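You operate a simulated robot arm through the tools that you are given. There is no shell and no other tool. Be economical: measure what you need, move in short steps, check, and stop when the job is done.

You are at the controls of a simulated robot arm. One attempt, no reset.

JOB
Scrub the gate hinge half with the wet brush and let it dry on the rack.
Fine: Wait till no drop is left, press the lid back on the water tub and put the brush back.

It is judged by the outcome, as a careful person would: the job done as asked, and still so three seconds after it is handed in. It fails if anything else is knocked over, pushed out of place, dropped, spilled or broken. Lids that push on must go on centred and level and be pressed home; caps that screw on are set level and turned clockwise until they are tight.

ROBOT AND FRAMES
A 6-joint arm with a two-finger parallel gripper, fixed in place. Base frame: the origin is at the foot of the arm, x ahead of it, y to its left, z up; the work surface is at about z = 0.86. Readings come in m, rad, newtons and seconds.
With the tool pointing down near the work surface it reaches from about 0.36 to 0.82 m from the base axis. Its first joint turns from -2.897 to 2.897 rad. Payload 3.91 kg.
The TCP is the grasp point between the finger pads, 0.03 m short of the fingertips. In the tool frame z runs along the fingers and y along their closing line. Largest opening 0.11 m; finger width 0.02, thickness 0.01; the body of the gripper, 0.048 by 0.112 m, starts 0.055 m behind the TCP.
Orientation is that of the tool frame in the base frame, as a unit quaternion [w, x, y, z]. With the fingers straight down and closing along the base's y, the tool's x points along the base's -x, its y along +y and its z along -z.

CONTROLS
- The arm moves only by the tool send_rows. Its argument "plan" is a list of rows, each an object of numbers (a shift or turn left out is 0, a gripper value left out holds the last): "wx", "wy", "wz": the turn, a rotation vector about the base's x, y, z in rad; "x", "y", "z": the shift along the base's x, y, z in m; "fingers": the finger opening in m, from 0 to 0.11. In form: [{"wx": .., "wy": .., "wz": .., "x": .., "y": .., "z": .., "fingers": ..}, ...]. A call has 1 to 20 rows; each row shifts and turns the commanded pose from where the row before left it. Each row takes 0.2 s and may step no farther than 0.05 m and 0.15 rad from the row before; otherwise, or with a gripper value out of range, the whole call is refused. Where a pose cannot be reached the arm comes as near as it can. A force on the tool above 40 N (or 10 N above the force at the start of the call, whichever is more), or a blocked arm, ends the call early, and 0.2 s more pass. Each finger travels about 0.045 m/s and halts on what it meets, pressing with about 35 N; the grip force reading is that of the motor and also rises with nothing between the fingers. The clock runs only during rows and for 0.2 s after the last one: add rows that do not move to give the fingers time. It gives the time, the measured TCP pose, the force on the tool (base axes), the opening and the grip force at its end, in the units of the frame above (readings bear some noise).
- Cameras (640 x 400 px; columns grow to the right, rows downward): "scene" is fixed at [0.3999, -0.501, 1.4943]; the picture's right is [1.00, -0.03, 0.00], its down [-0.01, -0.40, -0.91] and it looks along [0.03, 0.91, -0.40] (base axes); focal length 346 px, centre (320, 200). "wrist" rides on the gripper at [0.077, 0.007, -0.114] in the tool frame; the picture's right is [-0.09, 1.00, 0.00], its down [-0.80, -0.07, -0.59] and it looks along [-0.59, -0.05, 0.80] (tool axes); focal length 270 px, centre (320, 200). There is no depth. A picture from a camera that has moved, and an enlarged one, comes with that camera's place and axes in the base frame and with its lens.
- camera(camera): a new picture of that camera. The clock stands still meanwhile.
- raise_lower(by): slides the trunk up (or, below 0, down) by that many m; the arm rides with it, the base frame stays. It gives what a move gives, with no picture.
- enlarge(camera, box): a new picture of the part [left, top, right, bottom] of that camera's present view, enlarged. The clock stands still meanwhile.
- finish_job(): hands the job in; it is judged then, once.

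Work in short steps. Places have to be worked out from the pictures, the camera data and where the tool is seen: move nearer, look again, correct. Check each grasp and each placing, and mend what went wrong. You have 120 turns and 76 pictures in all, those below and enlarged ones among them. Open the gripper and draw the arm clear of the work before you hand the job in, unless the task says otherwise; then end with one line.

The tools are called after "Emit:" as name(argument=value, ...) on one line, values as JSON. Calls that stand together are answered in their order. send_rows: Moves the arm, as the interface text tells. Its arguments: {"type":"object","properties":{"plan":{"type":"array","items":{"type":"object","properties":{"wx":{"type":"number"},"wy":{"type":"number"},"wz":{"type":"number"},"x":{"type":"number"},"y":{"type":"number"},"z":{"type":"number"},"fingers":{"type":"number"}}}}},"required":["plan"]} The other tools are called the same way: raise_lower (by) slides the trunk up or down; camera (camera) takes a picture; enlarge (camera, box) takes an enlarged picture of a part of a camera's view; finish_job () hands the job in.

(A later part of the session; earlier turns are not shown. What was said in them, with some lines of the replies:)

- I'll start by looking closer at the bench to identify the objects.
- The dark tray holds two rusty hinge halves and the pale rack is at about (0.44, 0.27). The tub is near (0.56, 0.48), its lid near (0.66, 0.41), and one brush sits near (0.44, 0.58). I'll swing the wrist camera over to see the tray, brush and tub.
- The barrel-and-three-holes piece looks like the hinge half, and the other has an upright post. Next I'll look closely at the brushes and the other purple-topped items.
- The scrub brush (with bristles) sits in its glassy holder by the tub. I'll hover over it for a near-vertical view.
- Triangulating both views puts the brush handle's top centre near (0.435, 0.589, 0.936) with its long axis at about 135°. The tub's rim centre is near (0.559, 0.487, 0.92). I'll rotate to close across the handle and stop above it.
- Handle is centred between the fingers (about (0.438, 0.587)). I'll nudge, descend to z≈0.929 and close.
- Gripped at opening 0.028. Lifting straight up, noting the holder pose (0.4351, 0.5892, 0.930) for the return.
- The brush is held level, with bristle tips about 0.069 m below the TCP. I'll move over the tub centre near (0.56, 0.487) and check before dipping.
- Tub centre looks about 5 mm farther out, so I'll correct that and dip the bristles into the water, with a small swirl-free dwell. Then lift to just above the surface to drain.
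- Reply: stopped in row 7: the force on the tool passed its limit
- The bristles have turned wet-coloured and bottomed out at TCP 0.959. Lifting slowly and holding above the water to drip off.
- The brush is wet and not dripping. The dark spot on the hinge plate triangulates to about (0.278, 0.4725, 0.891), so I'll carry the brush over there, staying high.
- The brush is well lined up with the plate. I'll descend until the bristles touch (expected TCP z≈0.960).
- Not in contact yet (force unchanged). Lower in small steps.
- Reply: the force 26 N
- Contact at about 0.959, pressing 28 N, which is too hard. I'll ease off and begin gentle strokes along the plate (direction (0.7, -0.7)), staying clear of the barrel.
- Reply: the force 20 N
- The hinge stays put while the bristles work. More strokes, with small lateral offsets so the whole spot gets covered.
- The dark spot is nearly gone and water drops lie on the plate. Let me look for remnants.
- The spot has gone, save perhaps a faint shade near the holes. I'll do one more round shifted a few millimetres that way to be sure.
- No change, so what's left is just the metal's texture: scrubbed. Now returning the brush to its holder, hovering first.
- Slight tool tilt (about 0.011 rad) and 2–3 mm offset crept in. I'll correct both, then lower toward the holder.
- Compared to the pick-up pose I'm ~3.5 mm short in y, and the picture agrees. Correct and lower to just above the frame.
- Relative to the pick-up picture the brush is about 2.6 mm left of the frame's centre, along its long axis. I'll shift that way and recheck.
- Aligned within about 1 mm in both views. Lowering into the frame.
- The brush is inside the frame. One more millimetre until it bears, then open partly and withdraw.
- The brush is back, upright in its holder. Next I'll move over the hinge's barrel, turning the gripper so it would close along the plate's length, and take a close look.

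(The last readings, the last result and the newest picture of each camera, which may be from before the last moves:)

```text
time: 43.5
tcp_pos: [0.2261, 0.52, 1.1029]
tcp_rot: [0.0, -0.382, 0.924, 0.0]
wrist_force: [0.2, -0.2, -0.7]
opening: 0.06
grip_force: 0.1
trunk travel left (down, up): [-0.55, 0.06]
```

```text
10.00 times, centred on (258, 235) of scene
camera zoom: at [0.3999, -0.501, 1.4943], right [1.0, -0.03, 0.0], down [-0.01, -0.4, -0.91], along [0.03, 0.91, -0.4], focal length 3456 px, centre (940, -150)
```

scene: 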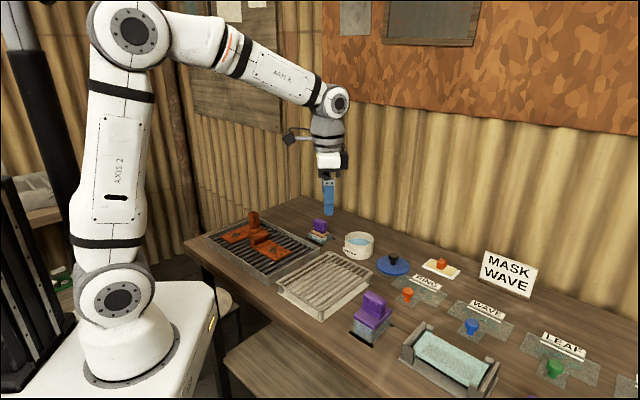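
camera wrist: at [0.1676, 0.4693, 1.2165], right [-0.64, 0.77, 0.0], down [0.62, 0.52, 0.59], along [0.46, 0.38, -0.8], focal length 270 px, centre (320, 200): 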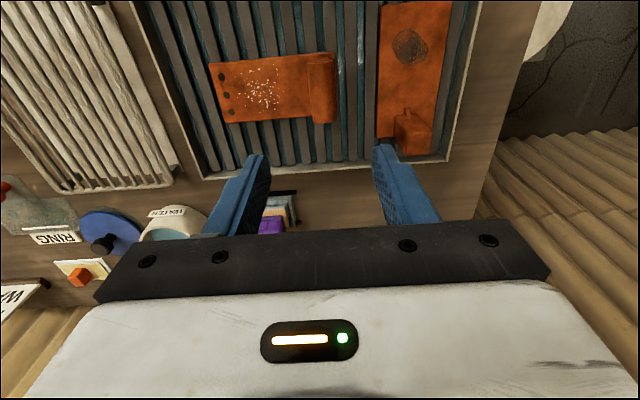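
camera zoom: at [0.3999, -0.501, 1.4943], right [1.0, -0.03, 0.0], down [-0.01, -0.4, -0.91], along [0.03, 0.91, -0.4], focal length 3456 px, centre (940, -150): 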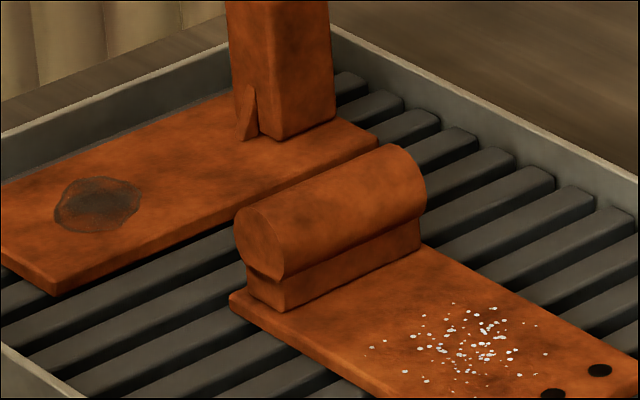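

The barrel's axis runs at 45° and its centre is near (0.2285, 0.5225, 0.908), with the plate top at about 0.891. I'll descend with fingers astride the barrel to TCP z≈0.924 and grip.

Emit:
send_rows(plan=[{"x": 0.0022, "y": 0.0022, "z": -0.04}, {"z": -0.04}, {"z": -0.04}, {"z": -0.03}, {"z": -0.016}, {"z": -0.01}, {"z": -0.002}, {}])

Emit:
enlarge(camera="scene", box=[210, 205, 306, 265])

```text
time: 45.2
tcp_pos: [0.2288, 0.5208, 0.9246]
tcp_rot: [0.0, -0.383, 0.924, 0.0]
wrist_force: [-0.6, 1.2, 0.0]
opening: 0.0601
grip_force: 0.0
trunk travel left (down, up): [-0.55, 0.06]
```

```text
6.67 times, centred on (258, 235) of scene
camera zoom: at [0.3999, -0.501, 1.4943], right [1.0, -0.03, 0.0], down [-0.01, -0.4, -0.91], along [0.03, 0.91, -0.4], focal length 2304 px, centre (733, -33)
```

zoom: 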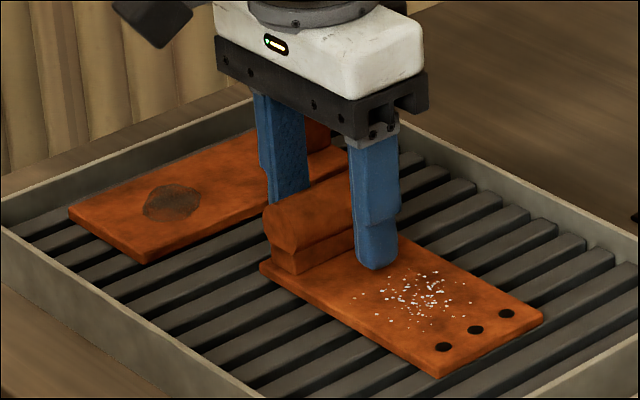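

Fingers straddle the barrel without touching. Closing.

Emit:
send_rows(plan=[{"fingers": 0.0}, {"fingers": 0.0}, {"fingers": 0.0}, {"fingers": 0.0}, {}])

Emit:
send_rows(plan=[{"z": 0.005}, {"z": 0.01}, {"z": 0.015}, {}])

Emit:
enlarge(camera="scene", box=[210, 195, 306, 255])

```text
time: 46.5
tcp_pos: [0.2294, 0.5217, 0.9244]
tcp_rot: [0.0, -0.384, 0.923, -0.001]
wrist_force: [-3.4, 4.3, 0.4]
opening: 0.0274
grip_force: 34.9
trunk travel left (down, up): [-0.55, 0.06]
```

```text
time: 47.5
tcp_pos: [0.2282, 0.5219, 0.9547]
tcp_rot: [-0.001, -0.383, 0.924, -0.001]
wrist_force: [0.3, -0.7, -5.3]
opening: 0.0273
grip_force: 35.2
trunk travel left (down, up): [-0.55, 0.06]
```

```text
6.67 times, centred on (258, 225) of scene
camera zoom: at [0.3999, -0.501, 1.4943], right [1.0, -0.03, 0.0], down [-0.01, -0.4, -0.91], along [0.03, 0.91, -0.4], focal length 2304 px, centre (733, 33)
```

zoom: 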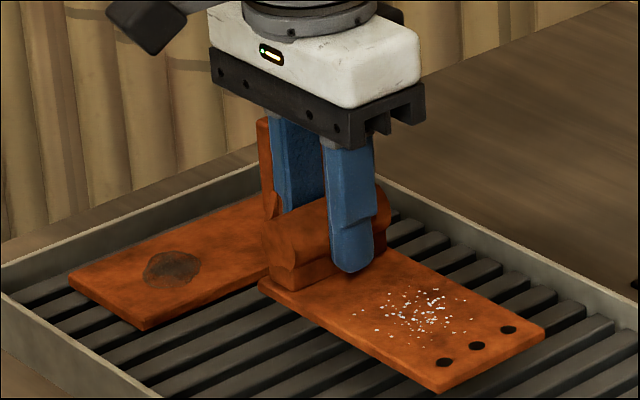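

Lifted level, about 5 N of weight. Raising more and carrying it, same orientation, over the pale rack so the plate centre is above the rack centre.

Emit:
send_rows(plan=[{"z": 0.025}, {"z": 0.025}, {"z": 0.02}, {"x": 0.023, "y": -0.022}, {"x": 0.023, "y": -0.022}, {"x": 0.023, "y": -0.022}, {"x": 0.023, "y": -0.022}, {"x": 0.023, "y": -0.022}, {"x": 0.023, "y": -0.022}, {"x": 0.023, "y": -0.022}, {"x": 0.023, "y": -0.022}, {}])

Emit:
camera(camera="wrist")

Emit:
enlarge(camera="scene", box=[256, 220, 400, 330])

```text
time: 50.0
tcp_pos: [0.4157, 0.3452, 1.0234]
tcp_rot: [-0.001, -0.383, 0.924, 0.0]
wrist_force: [0.1, 0.3, -5.5]
opening: 0.0276
grip_force: 35.6
trunk travel left (down, up): [-0.55, 0.06]
```

```text
31 pictures are left
camera wrist: at [0.3561, 0.2951, 1.1374], right [-0.64, 0.77, 0.0], down [0.62, 0.52, 0.59], along [0.45, 0.38, -0.8], focal length 270 px, centre (320, 200)
```

wrist: 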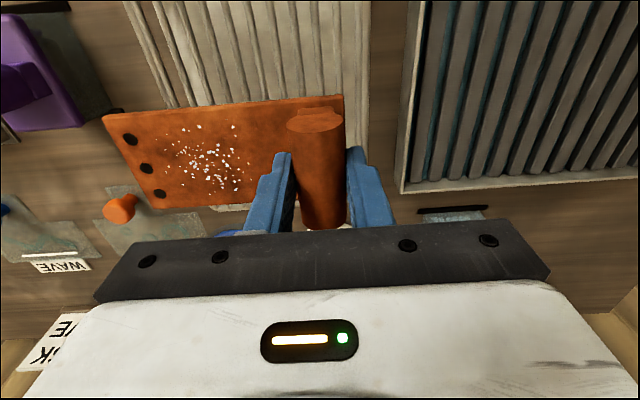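

```text
3.64 times, centred on (328, 275) of scene
camera zoom: at [0.3999, -0.501, 1.4943], right [1.0, -0.03, 0.0], down [-0.01, -0.4, -0.91], along [0.03, 0.91, -0.4], focal length 1257 px, centre (291, -73)
```

zoom: 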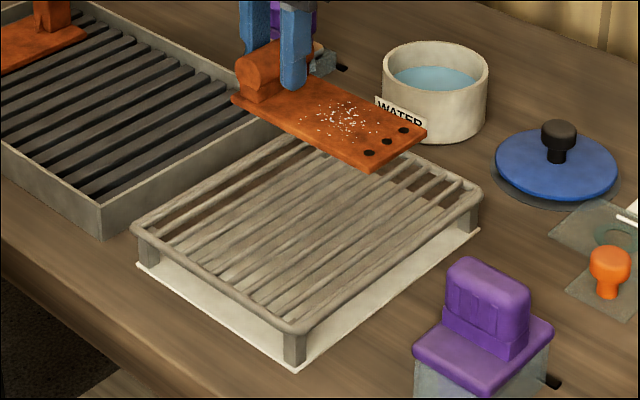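

The plate is about 0.135 m long, a tight fit across the rack's short side. I'll rotate it 90° so it lies along the rack's long side (rack centre ≈ (0.444, 0.312), top ≈ 0.897).

Emit:
send_rows(plan=[{"x": -0.0009, "y": -0.0065, "wz": 0.1428}, {"x": -0.0009, "y": -0.0065, "wz": 0.1428}, {"x": -0.0009, "y": -0.0065, "wz": 0.1428}, {"x": -0.0009, "y": -0.0065, "wz": 0.1428}, {"x": -0.0009, "y": -0.0065, "wz": 0.1428}, {"x": -0.0009, "y": -0.0065, "wz": 0.1428}, {"x": -0.0009, "y": -0.0065, "wz": 0.1428}, {"x": -0.0009, "y": -0.0065, "wz": 0.1428}, {"x": -0.0009, "y": -0.0065, "wz": 0.1428}, {"x": -0.0009, "y": -0.0065, "wz": 0.1428}, {"x": -0.0009, "y": -0.0065, "wz": 0.1428}, {}])

Emit:
camera(camera="wrist")

Emit:
enlarge(camera="scene", box=[256, 220, 400, 330])

```text
time: 52.6
tcp_pos: [0.404, 0.274, 1.0248]
tcp_rot: [0.0, 0.925, -0.38, 0.0]
wrist_force: [-0.9, 1.1, -5.8]
opening: 0.0276
grip_force: 34.6
trunk travel left (down, up): [-0.55, 0.06]
```

```text
29 pictures are left
camera wrist: at [0.4545, 0.2143, 1.1395], right [-0.76, -0.64, 0.0], down [-0.52, 0.61, 0.59], along [-0.38, 0.45, -0.8], focal length 270 px, centre (320, 200)
```

wrist: 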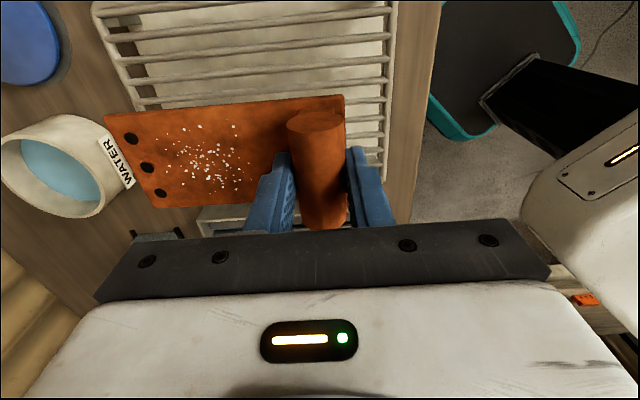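

```text
3.64 times, centred on (328, 275) of scene
camera zoom: at [0.3999, -0.501, 1.4943], right [1.0, -0.03, 0.0], down [-0.01, -0.4, -0.91], along [0.03, 0.91, -0.4], focal length 1257 px, centre (291, -73)
```

zoom: 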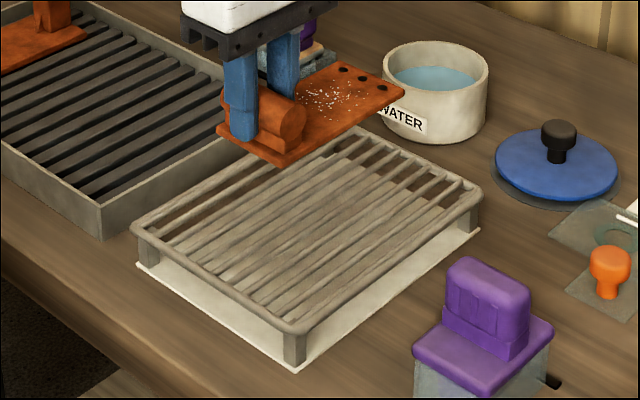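

Centred above the rack by calculation (plate centre ≈ (0.4415, 0.3115)). Lowering toward it.

Emit:
send_rows(plan=[{"z": -0.03}, {"z": -0.03}, {"z": -0.012}, {"z": -0.006}, {}])

Emit:
enlarge(camera="scene", box=[262, 230, 390, 310])

```text
time: 53.9
tcp_pos: [0.4049, 0.2748, 0.9465]
tcp_rot: [0.0, 0.924, -0.382, 0.001]
wrist_force: [0.6, -0.3, -5.6]
opening: 0.0276
grip_force: 34.9
trunk travel left (down, up): [-0.55, 0.06]
```

```text
5.00 times, centred on (326, 270) of scene
camera zoom: at [0.3999, -0.501, 1.4943], right [1.0, -0.03, 0.0], down [-0.01, -0.4, -0.91], along [0.03, 0.91, -0.4], focal length 1728 px, centre (290, -150)
```

zoom: 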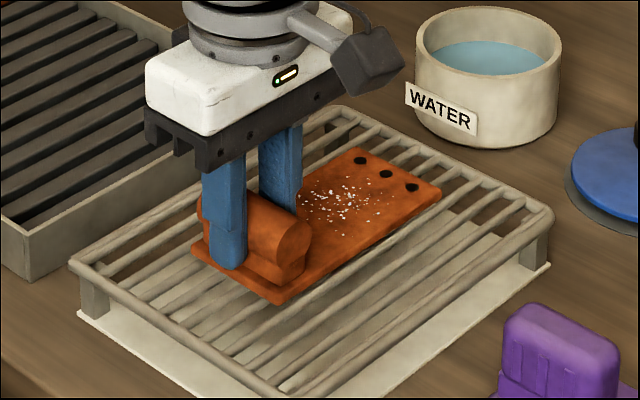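

Well inside the rack. Lower in 2 mm steps until it bears.

Emit:
send_rows(plan=[{"z": -0.002}, {"z": -0.002}, {"z": -0.002}, {"z": -0.002}, {}])

```text
time: 55.0
tcp_pos: [0.4037, 0.2744, 0.9412]
tcp_rot: [-0.004, 0.924, -0.381, 0.001]
wrist_force: [8.4, 2.4, 31.0]
opening: 0.0278
grip_force: 35.3
trunk travel left (down, up): [-0.55, 0.06]
```

Contact, pressing a bit hard. Ease up until only light load, then release.

Emit:
send_rows(plan=[{"z": 0.0015}, {"z": 0.001}, {}])

Emit:
enlarge(camera="scene", box=[262, 230, 390, 310])

```text
time: 55.9
tcp_pos: [0.4022, 0.2724, 0.941]
tcp_rot: [0.001, 0.924, -0.382, -0.001]
wrist_force: [0.2, 3.5, 1.9]
opening: 0.0275
grip_force: 35.4
trunk travel left (down, up): [-0.55, 0.06]
```

```text
5.00 times, centred on (326, 270) of scene
camera zoom: at [0.3999, -0.501, 1.4943], right [1.0, -0.03, 0.0], down [-0.01, -0.4, -0.91], along [0.03, 0.91, -0.4], focal length 1728 px, centre (290, -150)
```

zoom: 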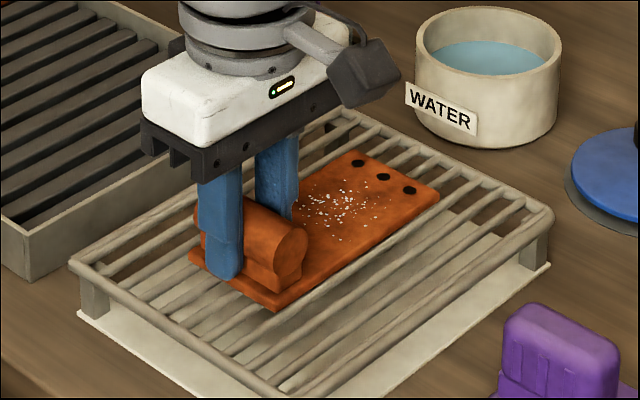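

Resting on the slats. Open and rise.

Emit:
send_rows(plan=[{"fingers": 0.06}, {"fingers": 0.06}, {"fingers": 0.06}, {"fingers": 0.06}, {"z": 0.02}, {"z": 0.04}, {"z": 0.05}, {"z": 0.05}])

Emit:
enlarge(camera="scene", box=[262, 220, 422, 320])

```text
time: 57.6
tcp_pos: [0.403, 0.276, 1.1032]
tcp_rot: [-0.001, 0.924, -0.382, 0.0]
wrist_force: [0.2, -0.4, -0.2]
opening: 0.0599
grip_force: 0.0
trunk travel left (down, up): [-0.55, 0.06]
```

```text
4.00 times, centred on (342, 270) of scene
camera zoom: at [0.3999, -0.501, 1.4943], right [1.0, -0.03, 0.0], down [-0.01, -0.4, -0.91], along [0.03, 0.91, -0.4], focal length 1382 px, centre (232, -80)
```

zoom: 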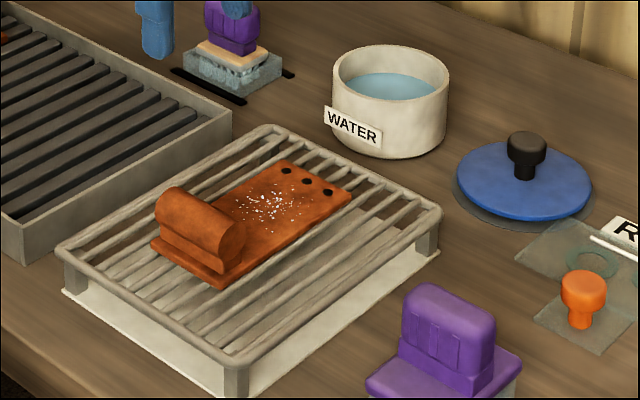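

The hinge half lies flat on the rack with droplets still on it. While it dries I'll move the wrist over the lid to inspect it (not touching anything).

Emit:
send_rows(plan=[{"x": 0.0194, "y": 0.0095, "wz": -0.135}, {"x": 0.0194, "y": 0.0095, "wz": -0.135}, {"x": 0.0194, "y": 0.0095, "wz": -0.135}, {"x": 0.0194, "y": 0.0095, "wz": -0.135}, {"x": 0.0194, "y": 0.0095, "wz": -0.135}, {"x": 0.0194, "y": 0.0095, "wz": -0.135}, {"x": 0.0194, "y": 0.0095, "wz": -0.135}, {"x": 0.0194, "y": 0.0095, "wz": -0.135}, {"x": 0.0194, "y": 0.0095, "wz": -0.135}, {"x": 0.0194, "y": 0.0095, "wz": -0.135}, {"x": 0.0194, "y": 0.0095, "wz": -0.135}, {"x": 0.0194, "y": 0.0095, "wz": -0.135}, {"x": 0.0194, "y": 0.0095, "wz": -0.135}, {}])

Emit:
camera(camera="wrist")

Emit:
enlarge(camera="scene", box=[286, 225, 430, 315])

```text
time: 60.6
tcp_pos: [0.6552, 0.3973, 1.1006]
tcp_rot: [0.0, -0.297, 0.955, 0.0]
wrist_force: [0.2, -0.5, -0.9]
opening: 0.06
grip_force: 0.0
trunk travel left (down, up): [-0.55, 0.06]
```

```text
24 pictures are left
camera wrist: at [0.5888, 0.3583, 1.2156], right [-0.49, 0.87, 0.0], down [0.7, 0.4, 0.59], along [0.52, 0.29, -0.8], focal length 270 px, centre (320, 200)
```

wrist: 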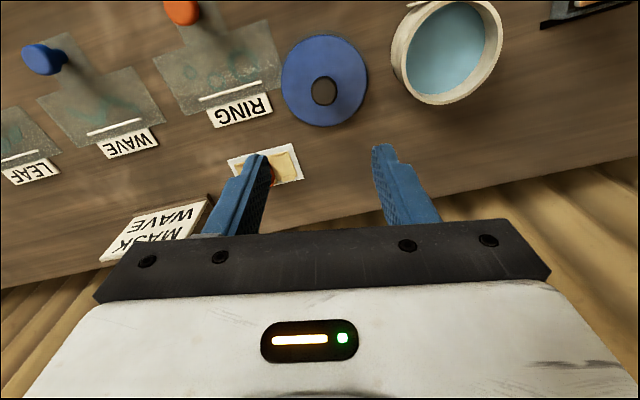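

```text
4.44 times, centred on (358, 270) of scene
camera zoom: at [0.3999, -0.501, 1.4943], right [1.0, -0.03, 0.0], down [-0.01, -0.4, -0.91], along [0.03, 0.91, -0.4], focal length 1536 px, centre (151, -111)
```

zoom: 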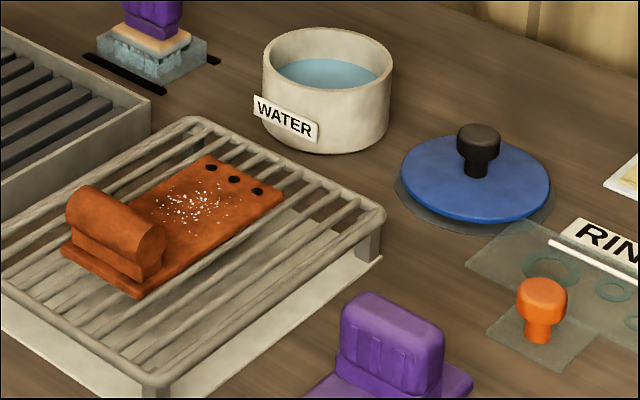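

Lid centre and knob are near (0.655, 0.399), knob top at about 0.91, and I'm already above it. Drops remain, so I wait.

Emit:
send_rows(plan=[{}, {}, {}, {}, {}, {}, {}, {}, {}, {}, {}, {}, {}, {}, {}, {}, {}, {}, {}, {}])

Emit:
send_rows(plan=[{}, {}, {}, {}, {}, {}, {}, {}, {}, {}, {}, {}, {}, {}, {}, {}, {}, {}, {}, {}])

Emit:
enlarge(camera="scene", box=[294, 250, 358, 300])

```text
time: 64.8
tcp_pos: [0.6554, 0.3965, 1.1007]
tcp_rot: [-0.001, -0.298, 0.955, 0.0]
wrist_force: [0.8, -0.2, -0.1]
opening: 0.0601
grip_force: 0.0
trunk travel left (down, up): [-0.55, 0.06]
```

```text
time: 69.0
tcp_pos: [0.656, 0.398, 1.1007]
tcp_rot: [0.001, -0.298, 0.955, 0.0]
wrist_force: [0.8, 0.1, 0.5]
opening: 0.0602
grip_force: 0.0
trunk travel left (down, up): [-0.55, 0.06]
```

```text
8.00 times, centred on (326, 275) of scene
camera zoom: at [0.3999, -0.501, 1.4943], right [1.0, -0.03, 0.0], down [-0.01, -0.4, -0.91], along [0.03, 0.91, -0.4], focal length 2765 px, centre (272, -400)
```

zoom: 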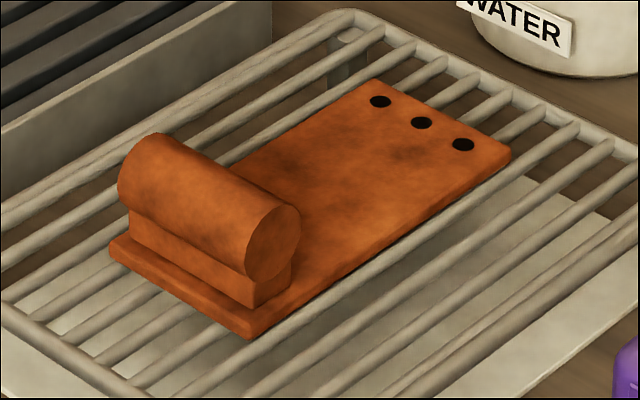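

No drop is left; the plate is clean and dry. Now descend over the lid knob.

Emit:
send_rows(plan=[{"x": 0.0, "y": 0.0015, "z": -0.04}, {"z": -0.04}, {"z": -0.04}, {"z": -0.03}, {"z": -0.012}, {}])

Emit:
enlarge(camera="scene", box=[350, 225, 430, 275])

Emit:
camera(camera="wrist")

```text
time: 70.5
tcp_pos: [0.657, 0.3989, 0.9396]
tcp_rot: [0.0, -0.298, 0.954, 0.0]
wrist_force: [-0.8, -0.3, -0.1]
opening: 0.06
grip_force: 0.1
trunk travel left (down, up): [-0.55, 0.06]
```

```text
8.00 times, centred on (390, 250) of scene
camera zoom: at [0.3999, -0.501, 1.4943], right [1.0, -0.03, 0.0], down [-0.01, -0.4, -0.91], along [0.03, 0.91, -0.4], focal length 2765 px, centre (-240, -200)
```

zoom: 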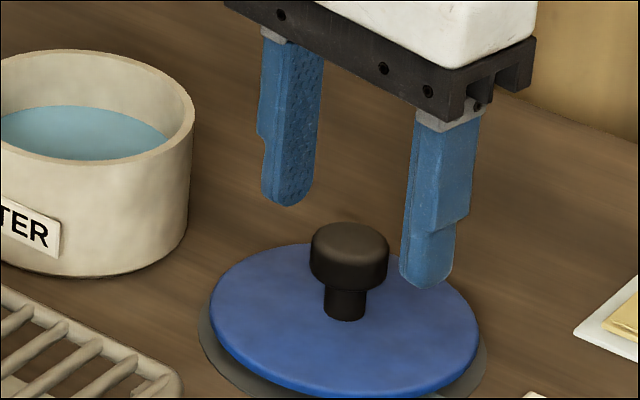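

```text
20 pictures are left
camera wrist: at [0.5903, 0.3602, 1.0539], right [-0.49, 0.87, 0.0], down [0.7, 0.4, 0.59], along [0.52, 0.29, -0.8], focal length 270 px, centre (320, 200)
```

wrist: 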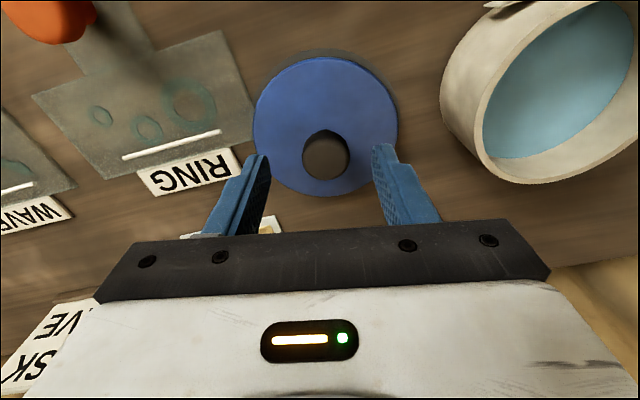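

Knob is centred between the fingers. Down 24 mm and close on it.

Emit:
send_rows(plan=[{"z": -0.012}, {"z": -0.009}, {"z": -0.003}, {}, {"fingers": 0.0}, {"fingers": 0.0}, {"fingers": 0.0}, {"fingers": 0.0}, {}])

Emit:
enlarge(camera="scene", box=[350, 225, 430, 275])

```text
time: 72.5
tcp_pos: [0.6567, 0.3982, 0.915]
tcp_rot: [0.0, -0.297, 0.955, 0.0]
wrist_force: [-0.3, -0.6, 1.0]
opening: 0.0277
grip_force: 35.1
trunk travel left (down, up): [-0.55, 0.06]
```

```text
8.00 times, centred on (390, 250) of scene
camera zoom: at [0.3999, -0.501, 1.4943], right [1.0, -0.03, 0.0], down [-0.01, -0.4, -0.91], along [0.03, 0.91, -0.4], focal length 2765 px, centre (-240, -200)
```

zoom: 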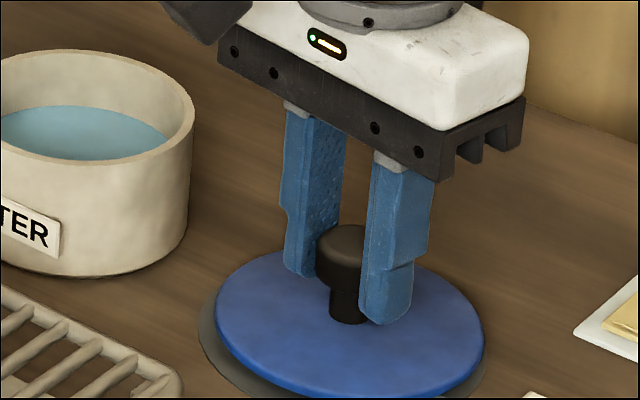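

Knob gripped. Lift straight up and inspect the lid.

Emit:
send_rows(plan=[{"z": 0.008}, {"z": 0.02}, {"z": 0.03}, {"z": 0.03}, {"z": 0.02}, {}])

Emit:
enlarge(camera="scene", box=[330, 195, 442, 275])

```text
time: 73.8
tcp_pos: [0.6558, 0.3989, 1.0256]
tcp_rot: [0.0, -0.297, 0.955, -0.001]
wrist_force: [-0.3, -0.3, -0.2]
opening: 0.0279
grip_force: 35.2
trunk travel left (down, up): [-0.55, 0.06]
```

```text
5.00 times, centred on (386, 235) of scene
camera zoom: at [0.3999, -0.501, 1.4943], right [1.0, -0.03, 0.0], down [-0.01, -0.4, -0.91], along [0.03, 0.91, -0.4], focal length 1728 px, centre (-10, 25)
```

zoom: 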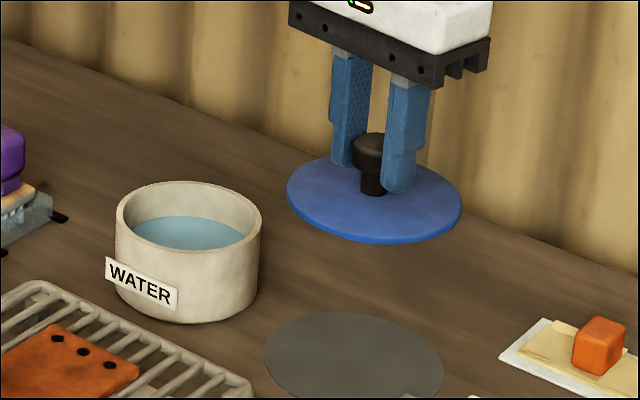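

The lid is held level (about 0.104 m across, tub about 0.098 m). Carrying it over the tub centre near (0.561, 0.4875).

Emit:
send_rows(plan=[{"x": -0.019, "y": 0.0177}, {"x": -0.019, "y": 0.0177}, {"x": -0.019, "y": 0.0177}, {"x": -0.019, "y": 0.0177}, {"x": -0.0188, "y": 0.0178}, {}, {}])

Emit:
enlarge(camera="scene", box=[310, 205, 406, 265])

Emit:
camera(camera="wrist")

```text
time: 75.5
tcp_pos: [0.5593, 0.4859, 1.0257]
tcp_rot: [0.0, -0.298, 0.955, 0.0]
wrist_force: [-0.4, -0.5, -1.1]
opening: 0.0278
grip_force: 34.9
trunk travel left (down, up): [-0.55, 0.06]
```

```text
6.67 times, centred on (358, 235) of scene
camera zoom: at [0.3999, -0.501, 1.4943], right [1.0, -0.03, 0.0], down [-0.01, -0.4, -0.91], along [0.03, 0.91, -0.4], focal length 2304 px, centre (67, -33)
```

zoom: 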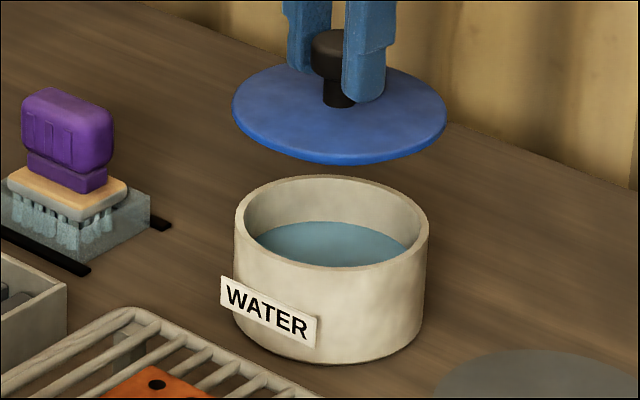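

```text
16 pictures are left
camera wrist: at [0.4934, 0.4483, 1.1399], right [-0.49, 0.87, 0.0], down [0.7, 0.4, 0.59], along [0.52, 0.29, -0.8], focal length 270 px, centre (320, 200)
```

wrist: 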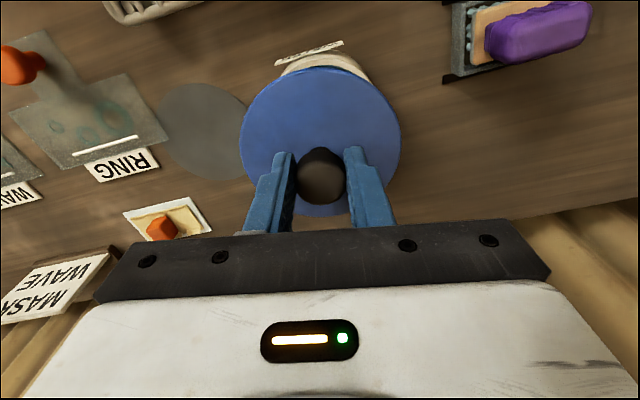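

Emit:
enlarge(camera="wrist", box=[230, 30, 410, 130])

```text
3.56 times, centred on (320, 80) of wrist
camera zoom: at [0.4934, 0.4483, 1.1399], right [-0.49, 0.87, 0.0], down [0.7, 0.4, 0.59], along [0.52, 0.29, -0.8], focal length 961 px, centre (320, 627)
```

zoom: 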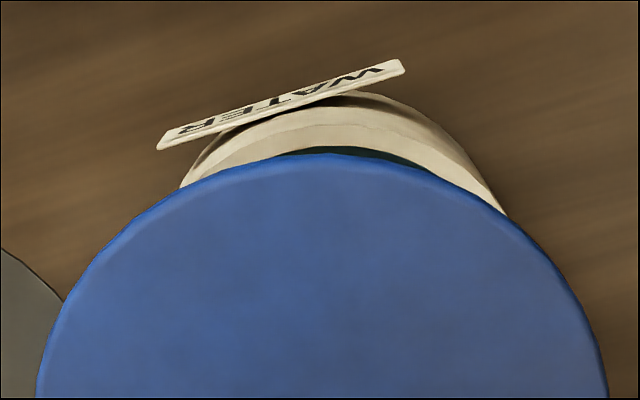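

Relative comparison (lid edge vs tub rim in both views) says to shift about 2 mm in +y. I'll do that, descend to just above the rim, and recheck.

Emit:
send_rows(plan=[{"x": 0.0004, "y": 0.0018}, {"z": -0.02}, {"z": -0.015}, {"z": -0.007}, {}])

Emit:
enlarge(camera="scene", box=[318, 215, 398, 265])

Emit:
enlarge(camera="wrist", box=[230, 30, 410, 130])

```text
time: 76.7
tcp_pos: [0.561, 0.4895, 0.9817]
tcp_rot: [-0.001, -0.298, 0.955, -0.001]
wrist_force: [-0.2, 0.0, 0.5]
opening: 0.0279
grip_force: 35.2
trunk travel left (down, up): [-0.55, 0.06]
```

```text
8.00 times, centred on (358, 240) of scene
camera zoom: at [0.3999, -0.501, 1.4943], right [1.0, -0.03, 0.0], down [-0.01, -0.4, -0.91], along [0.03, 0.91, -0.4], focal length 2765 px, centre (16, -120)
```

zoom: 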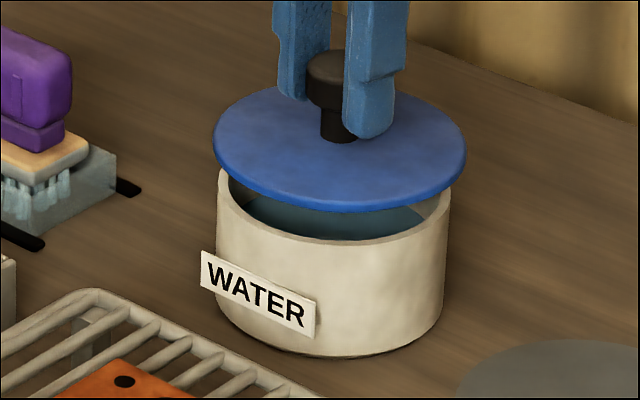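

```text
3.56 times, centred on (320, 80) of wrist
camera zoom: at [0.4944, 0.4503, 1.0961], right [-0.49, 0.87, 0.0], down [0.7, 0.4, 0.59], along [0.52, 0.29, -0.8], focal length 961 px, centre (320, 627)
```

zoom: 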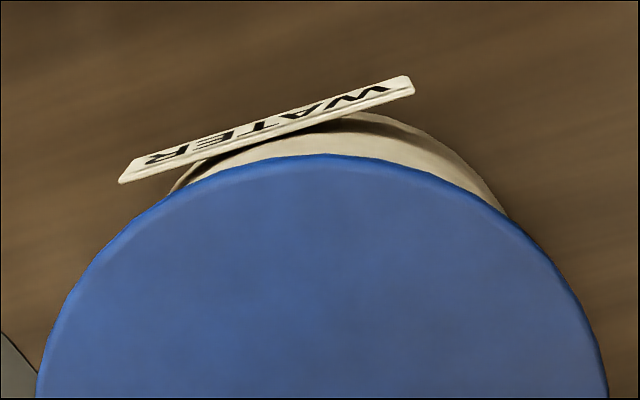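

Lid is ~2 mm off laterally (toward +x, -y) in both views; correct that and lower until first contact.

Emit:
send_rows(plan=[{"x": -0.0013, "y": 0.0015}, {}, {"z": -0.006}, {"z": -0.003}, {}])

Emit:
enlarge(camera="scene", box=[318, 215, 398, 265])

```text
time: 77.8
tcp_pos: [0.5608, 0.4909, 0.9712]
tcp_rot: [0.0, -0.298, 0.955, 0.0]
wrist_force: [0.2, -0.5, 0.7]
opening: 0.0276
grip_force: 35.1
trunk travel left (down, up): [-0.55, 0.06]
```

```text
8.00 times, centred on (358, 240) of scene
camera zoom: at [0.3999, -0.501, 1.4943], right [1.0, -0.03, 0.0], down [-0.01, -0.4, -0.91], along [0.03, 0.91, -0.4], focal length 2765 px, centre (16, -120)
```

zoom: 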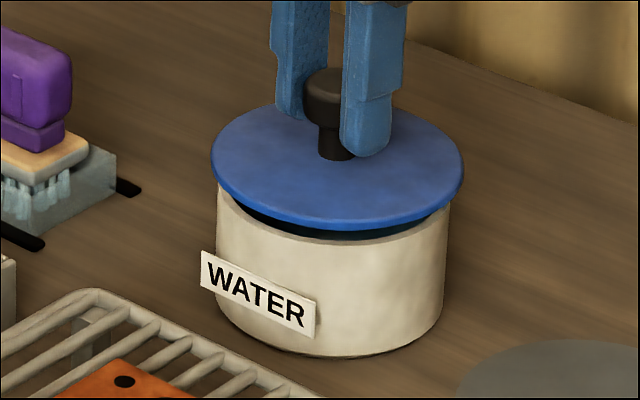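

Closely centred (about 1 mm right). Tiny correction, then lower in small steps to contact.

Emit:
send_rows(plan=[{"x": -0.0008}, {"z": -0.002}, {"z": -0.002}, {}])

Emit:
enlarge(camera="scene", box=[318, 215, 398, 265])

```text
time: 78.8
tcp_pos: [0.5584, 0.4901, 0.969]
tcp_rot: [0.0, -0.297, 0.955, 0.0]
wrist_force: [0.7, 0.3, -0.3]
opening: 0.0277
grip_force: 34.4
trunk travel left (down, up): [-0.55, 0.06]
```

```text
8.00 times, centred on (358, 240) of scene
camera zoom: at [0.3999, -0.501, 1.4943], right [1.0, -0.03, 0.0], down [-0.01, -0.4, -0.91], along [0.03, 0.91, -0.4], focal length 2765 px, centre (16, -120)
```

zoom: 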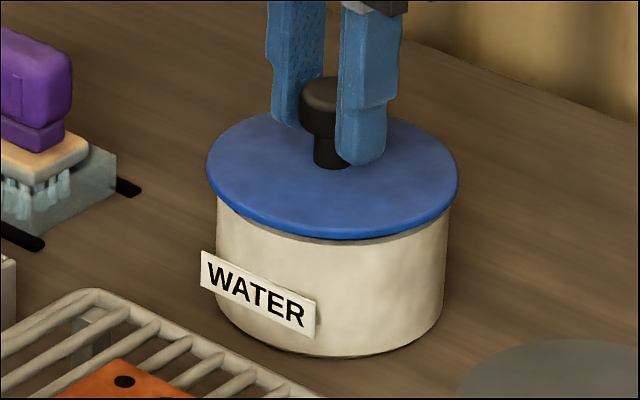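

Centred within 1 mm, and just above the rim. Adjust by +0.5 mm and press down step by step.

Emit:
send_rows(plan=[{"x": 0.0005}, {"z": -0.002}, {"z": -0.002}, {"z": -0.002}, {"z": -0.002}, {}])

Emit:
enlarge(camera="scene", box=[318, 215, 398, 265])

```text
time: 80.2
tcp_pos: [0.5582, 0.4905, 0.9628]
tcp_rot: [0.002, -0.297, 0.955, 0.0]
wrist_force: [4.7, 0.3, 14.1]
opening: 0.0277
grip_force: 35.0
trunk travel left (down, up): [-0.55, 0.06]
```

```text
8.00 times, centred on (358, 240) of scene
camera zoom: at [0.3999, -0.501, 1.4943], right [1.0, -0.03, 0.0], down [-0.01, -0.4, -0.91], along [0.03, 0.91, -0.4], focal length 2765 px, centre (16, -120)
```

zoom: 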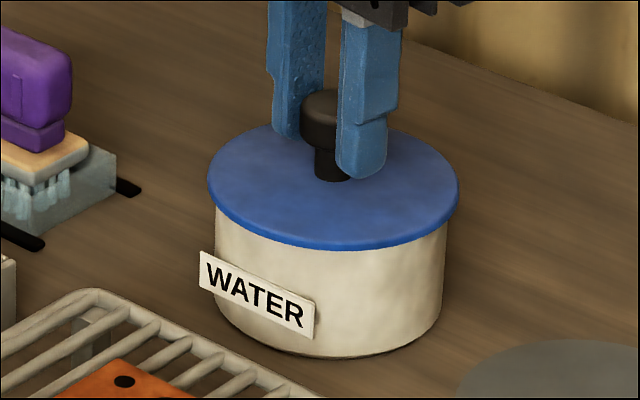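

On the rim, resisting with 14 N. Press on to push it home.

Emit:
send_rows(plan=[{"z": -0.002}, {"z": -0.002}, {"z": -0.002}, {"z": -0.002}, {}])

```text
time: 81.0
tcp_pos: [0.5602, 0.4908, 0.9617]
tcp_rot: [0.005, -0.297, 0.955, 0.001]
wrist_force: [-3.7, -3.7, 12.0]
opening: 0.0281
grip_force: 35.1
trunk travel left (down, up): [-0.55, 0.06]
stopped in row 3: the force on the tool passed its limit (the readings are from after the stop); the commanded pose is now the measured one
```

Emit:
enlarge(camera="scene", box=[318, 215, 398, 265])

```text
8.00 times, centred on (358, 240) of scene
camera zoom: at [0.3999, -0.501, 1.4943], right [1.0, -0.03, 0.0], down [-0.01, -0.4, -0.91], along [0.03, 0.91, -0.4], focal length 2765 px, centre (16, -120)
```

zoom: 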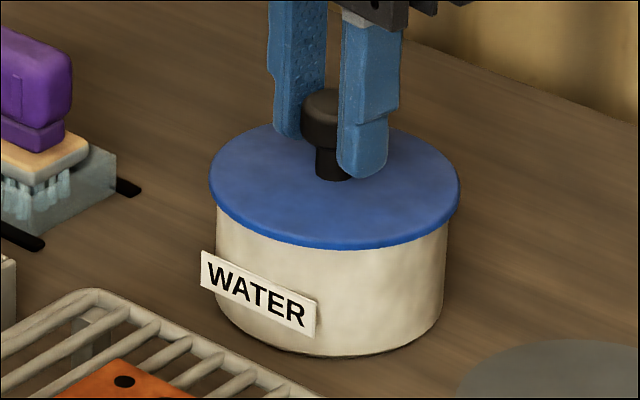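

The lid looks level and over the rim. I'll release, rise, close the fingers, straighten the tool and press on the knob's top to make sure it's home.

Emit:
send_rows(plan=[{"z": 0.001, "fingers": 0.06}, {"fingers": 0.06}, {"fingers": 0.06}, {"fingers": 0.06}, {"z": 0.03}, {"z": 0.03}, {"wx": -0.005, "wy": 0.009, "x": 0.0015, "y": 0.001, "fingers": 0.0}, {}, {}, {}, {}])

Emit:
enlarge(camera="scene", box=[310, 195, 406, 265])

```text
time: 83.4
tcp_pos: [0.5625, 0.4903, 1.0217]
tcp_rot: [-0.002, -0.296, 0.955, 0.001]
wrist_force: [0.7, -0.2, 0.2]
opening: 0.0
grip_force: 35.2
trunk travel left (down, up): [-0.55, 0.06]
```

```text
5.71 times, centred on (358, 230) of scene
camera zoom: at [0.3999, -0.501, 1.4943], right [1.0, -0.03, 0.0], down [-0.01, -0.4, -0.91], along [0.03, 0.91, -0.4], focal length 1975 px, centre (103, 29)
```

zoom: 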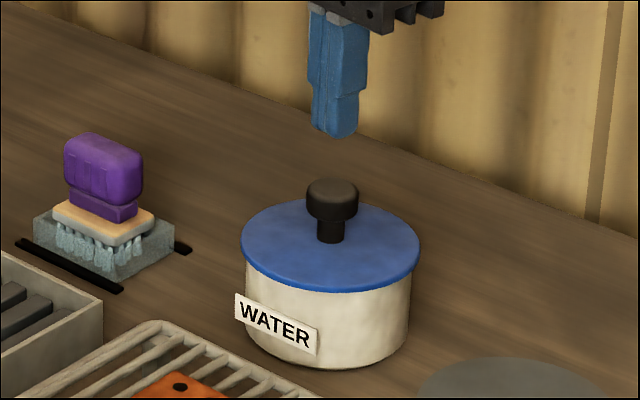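

Lid sits level and centred. Fingers are ~2.5 mm right of the knob; correct and press down on the knob.

Emit:
send_rows(plan=[{"x": -0.0022, "z": -0.02}, {"z": -0.01}, {"z": -0.003}, {"z": -0.003}, {"z": -0.003}, {"z": -0.003}, {"z": -0.003}, {"z": -0.003}, {"z": -0.003}, {"z": -0.003}, {"z": -0.003}])

```text
time: 85.0
tcp_pos: [0.561, 0.4933, 0.9844]
tcp_rot: [0.005, -0.297, 0.955, 0.003]
wrist_force: [-5.4, -3.8, 16.8]
opening: 0.0
grip_force: 34.4
trunk travel left (down, up): [-0.55, 0.06]
stopped in row 8: the force on the tool passed its limit (the readings are from after the stop); the commanded pose is now the measured one
```

Pressed beyond 40 N with a firm stop. Rise and compare.

Emit:
send_rows(plan=[{"z": 0.01}, {"z": 0.03}, {"z": 0.04}, {"z": 0.04}])

Emit:
enlarge(camera="scene", box=[318, 215, 398, 265])

```text
time: 86.0
tcp_pos: [0.5615, 0.4942, 1.1031]
tcp_rot: [0.002, -0.297, 0.955, 0.003]
wrist_force: [0.7, 0.3, 0.0]
opening: 0.0001
grip_force: 35.3
trunk travel left (down, up): [-0.55, 0.06]
```

```text
8.00 times, centred on (358, 240) of scene
camera zoom: at [0.3999, -0.501, 1.4943], right [1.0, -0.03, 0.0], down [-0.01, -0.4, -0.91], along [0.03, 0.91, -0.4], focal length 2765 px, centre (16, -120)
```

zoom: 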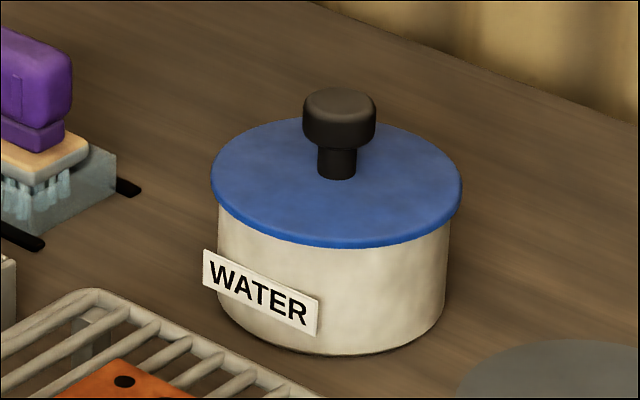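

Lid is level, centred and didn't sink any further: it's home. Withdraw the arm, open the gripper, and take a final overall look.

Emit:
send_rows(plan=[{"x": -0.02, "y": -0.03, "z": 0.03, "fingers": 0.11}, {"x": -0.02, "y": -0.03, "z": 0.03}, {"x": -0.02, "y": -0.03, "z": 0.02}, {"x": -0.02, "y": -0.03}, {"x": -0.02, "y": -0.03}, {"x": -0.02, "y": -0.03}, {}])

Emit:
camera(camera="scene")

Emit:
enlarge(camera="scene", box=[190, 200, 420, 345])

```text
time: 87.6
tcp_pos: [0.4421, 0.3146, 1.1824]
tcp_rot: [0.003, -0.298, 0.955, 0.003]
wrist_force: [0.2, 0.5, 0.3]
opening: 0.11
grip_force: 0.1
trunk travel left (down, up): [-0.55, 0.06]
```

```text
6 pictures are left
```

scene: 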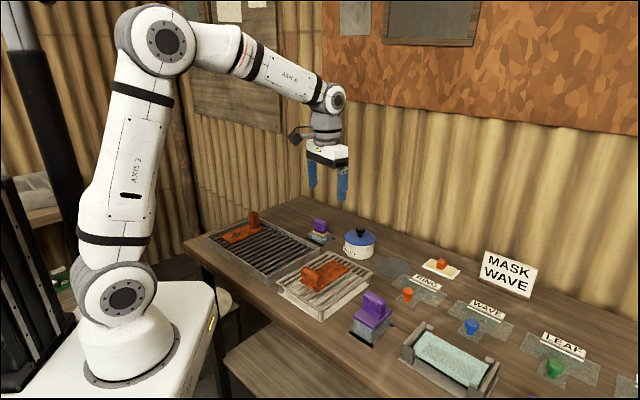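

```text
2.76 times, centred on (305, 272) of scene
camera zoom: at [0.3999, -0.501, 1.4943], right [1.0, -0.03, 0.0], down [-0.01, -0.4, -0.91], along [0.03, 0.91, -0.4], focal length 953 px, centre (361, 0)
```

zoom: 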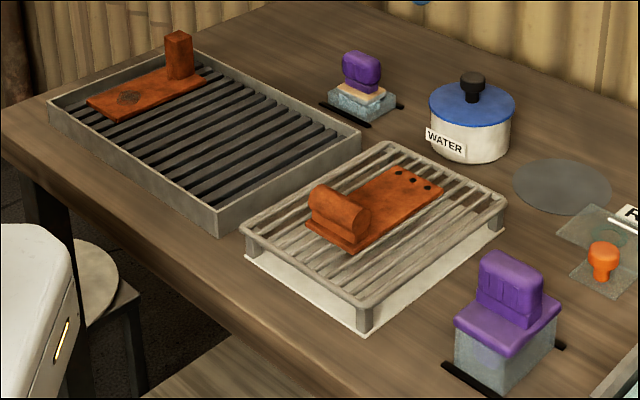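

Everything is in place: the hinge half is clean and dry on the rack, the lid is on, the brush is in its holder, nothing else looks disturbed, and the arm is clear. Handing in.

Emit:
finish_job()

```text
The job is handed in.
```

The gate hinge half was scrubbed with the wet brush and is drying-rack dry with no drop left; the lid is pressed back on the water tub and the brush is back in its holder.
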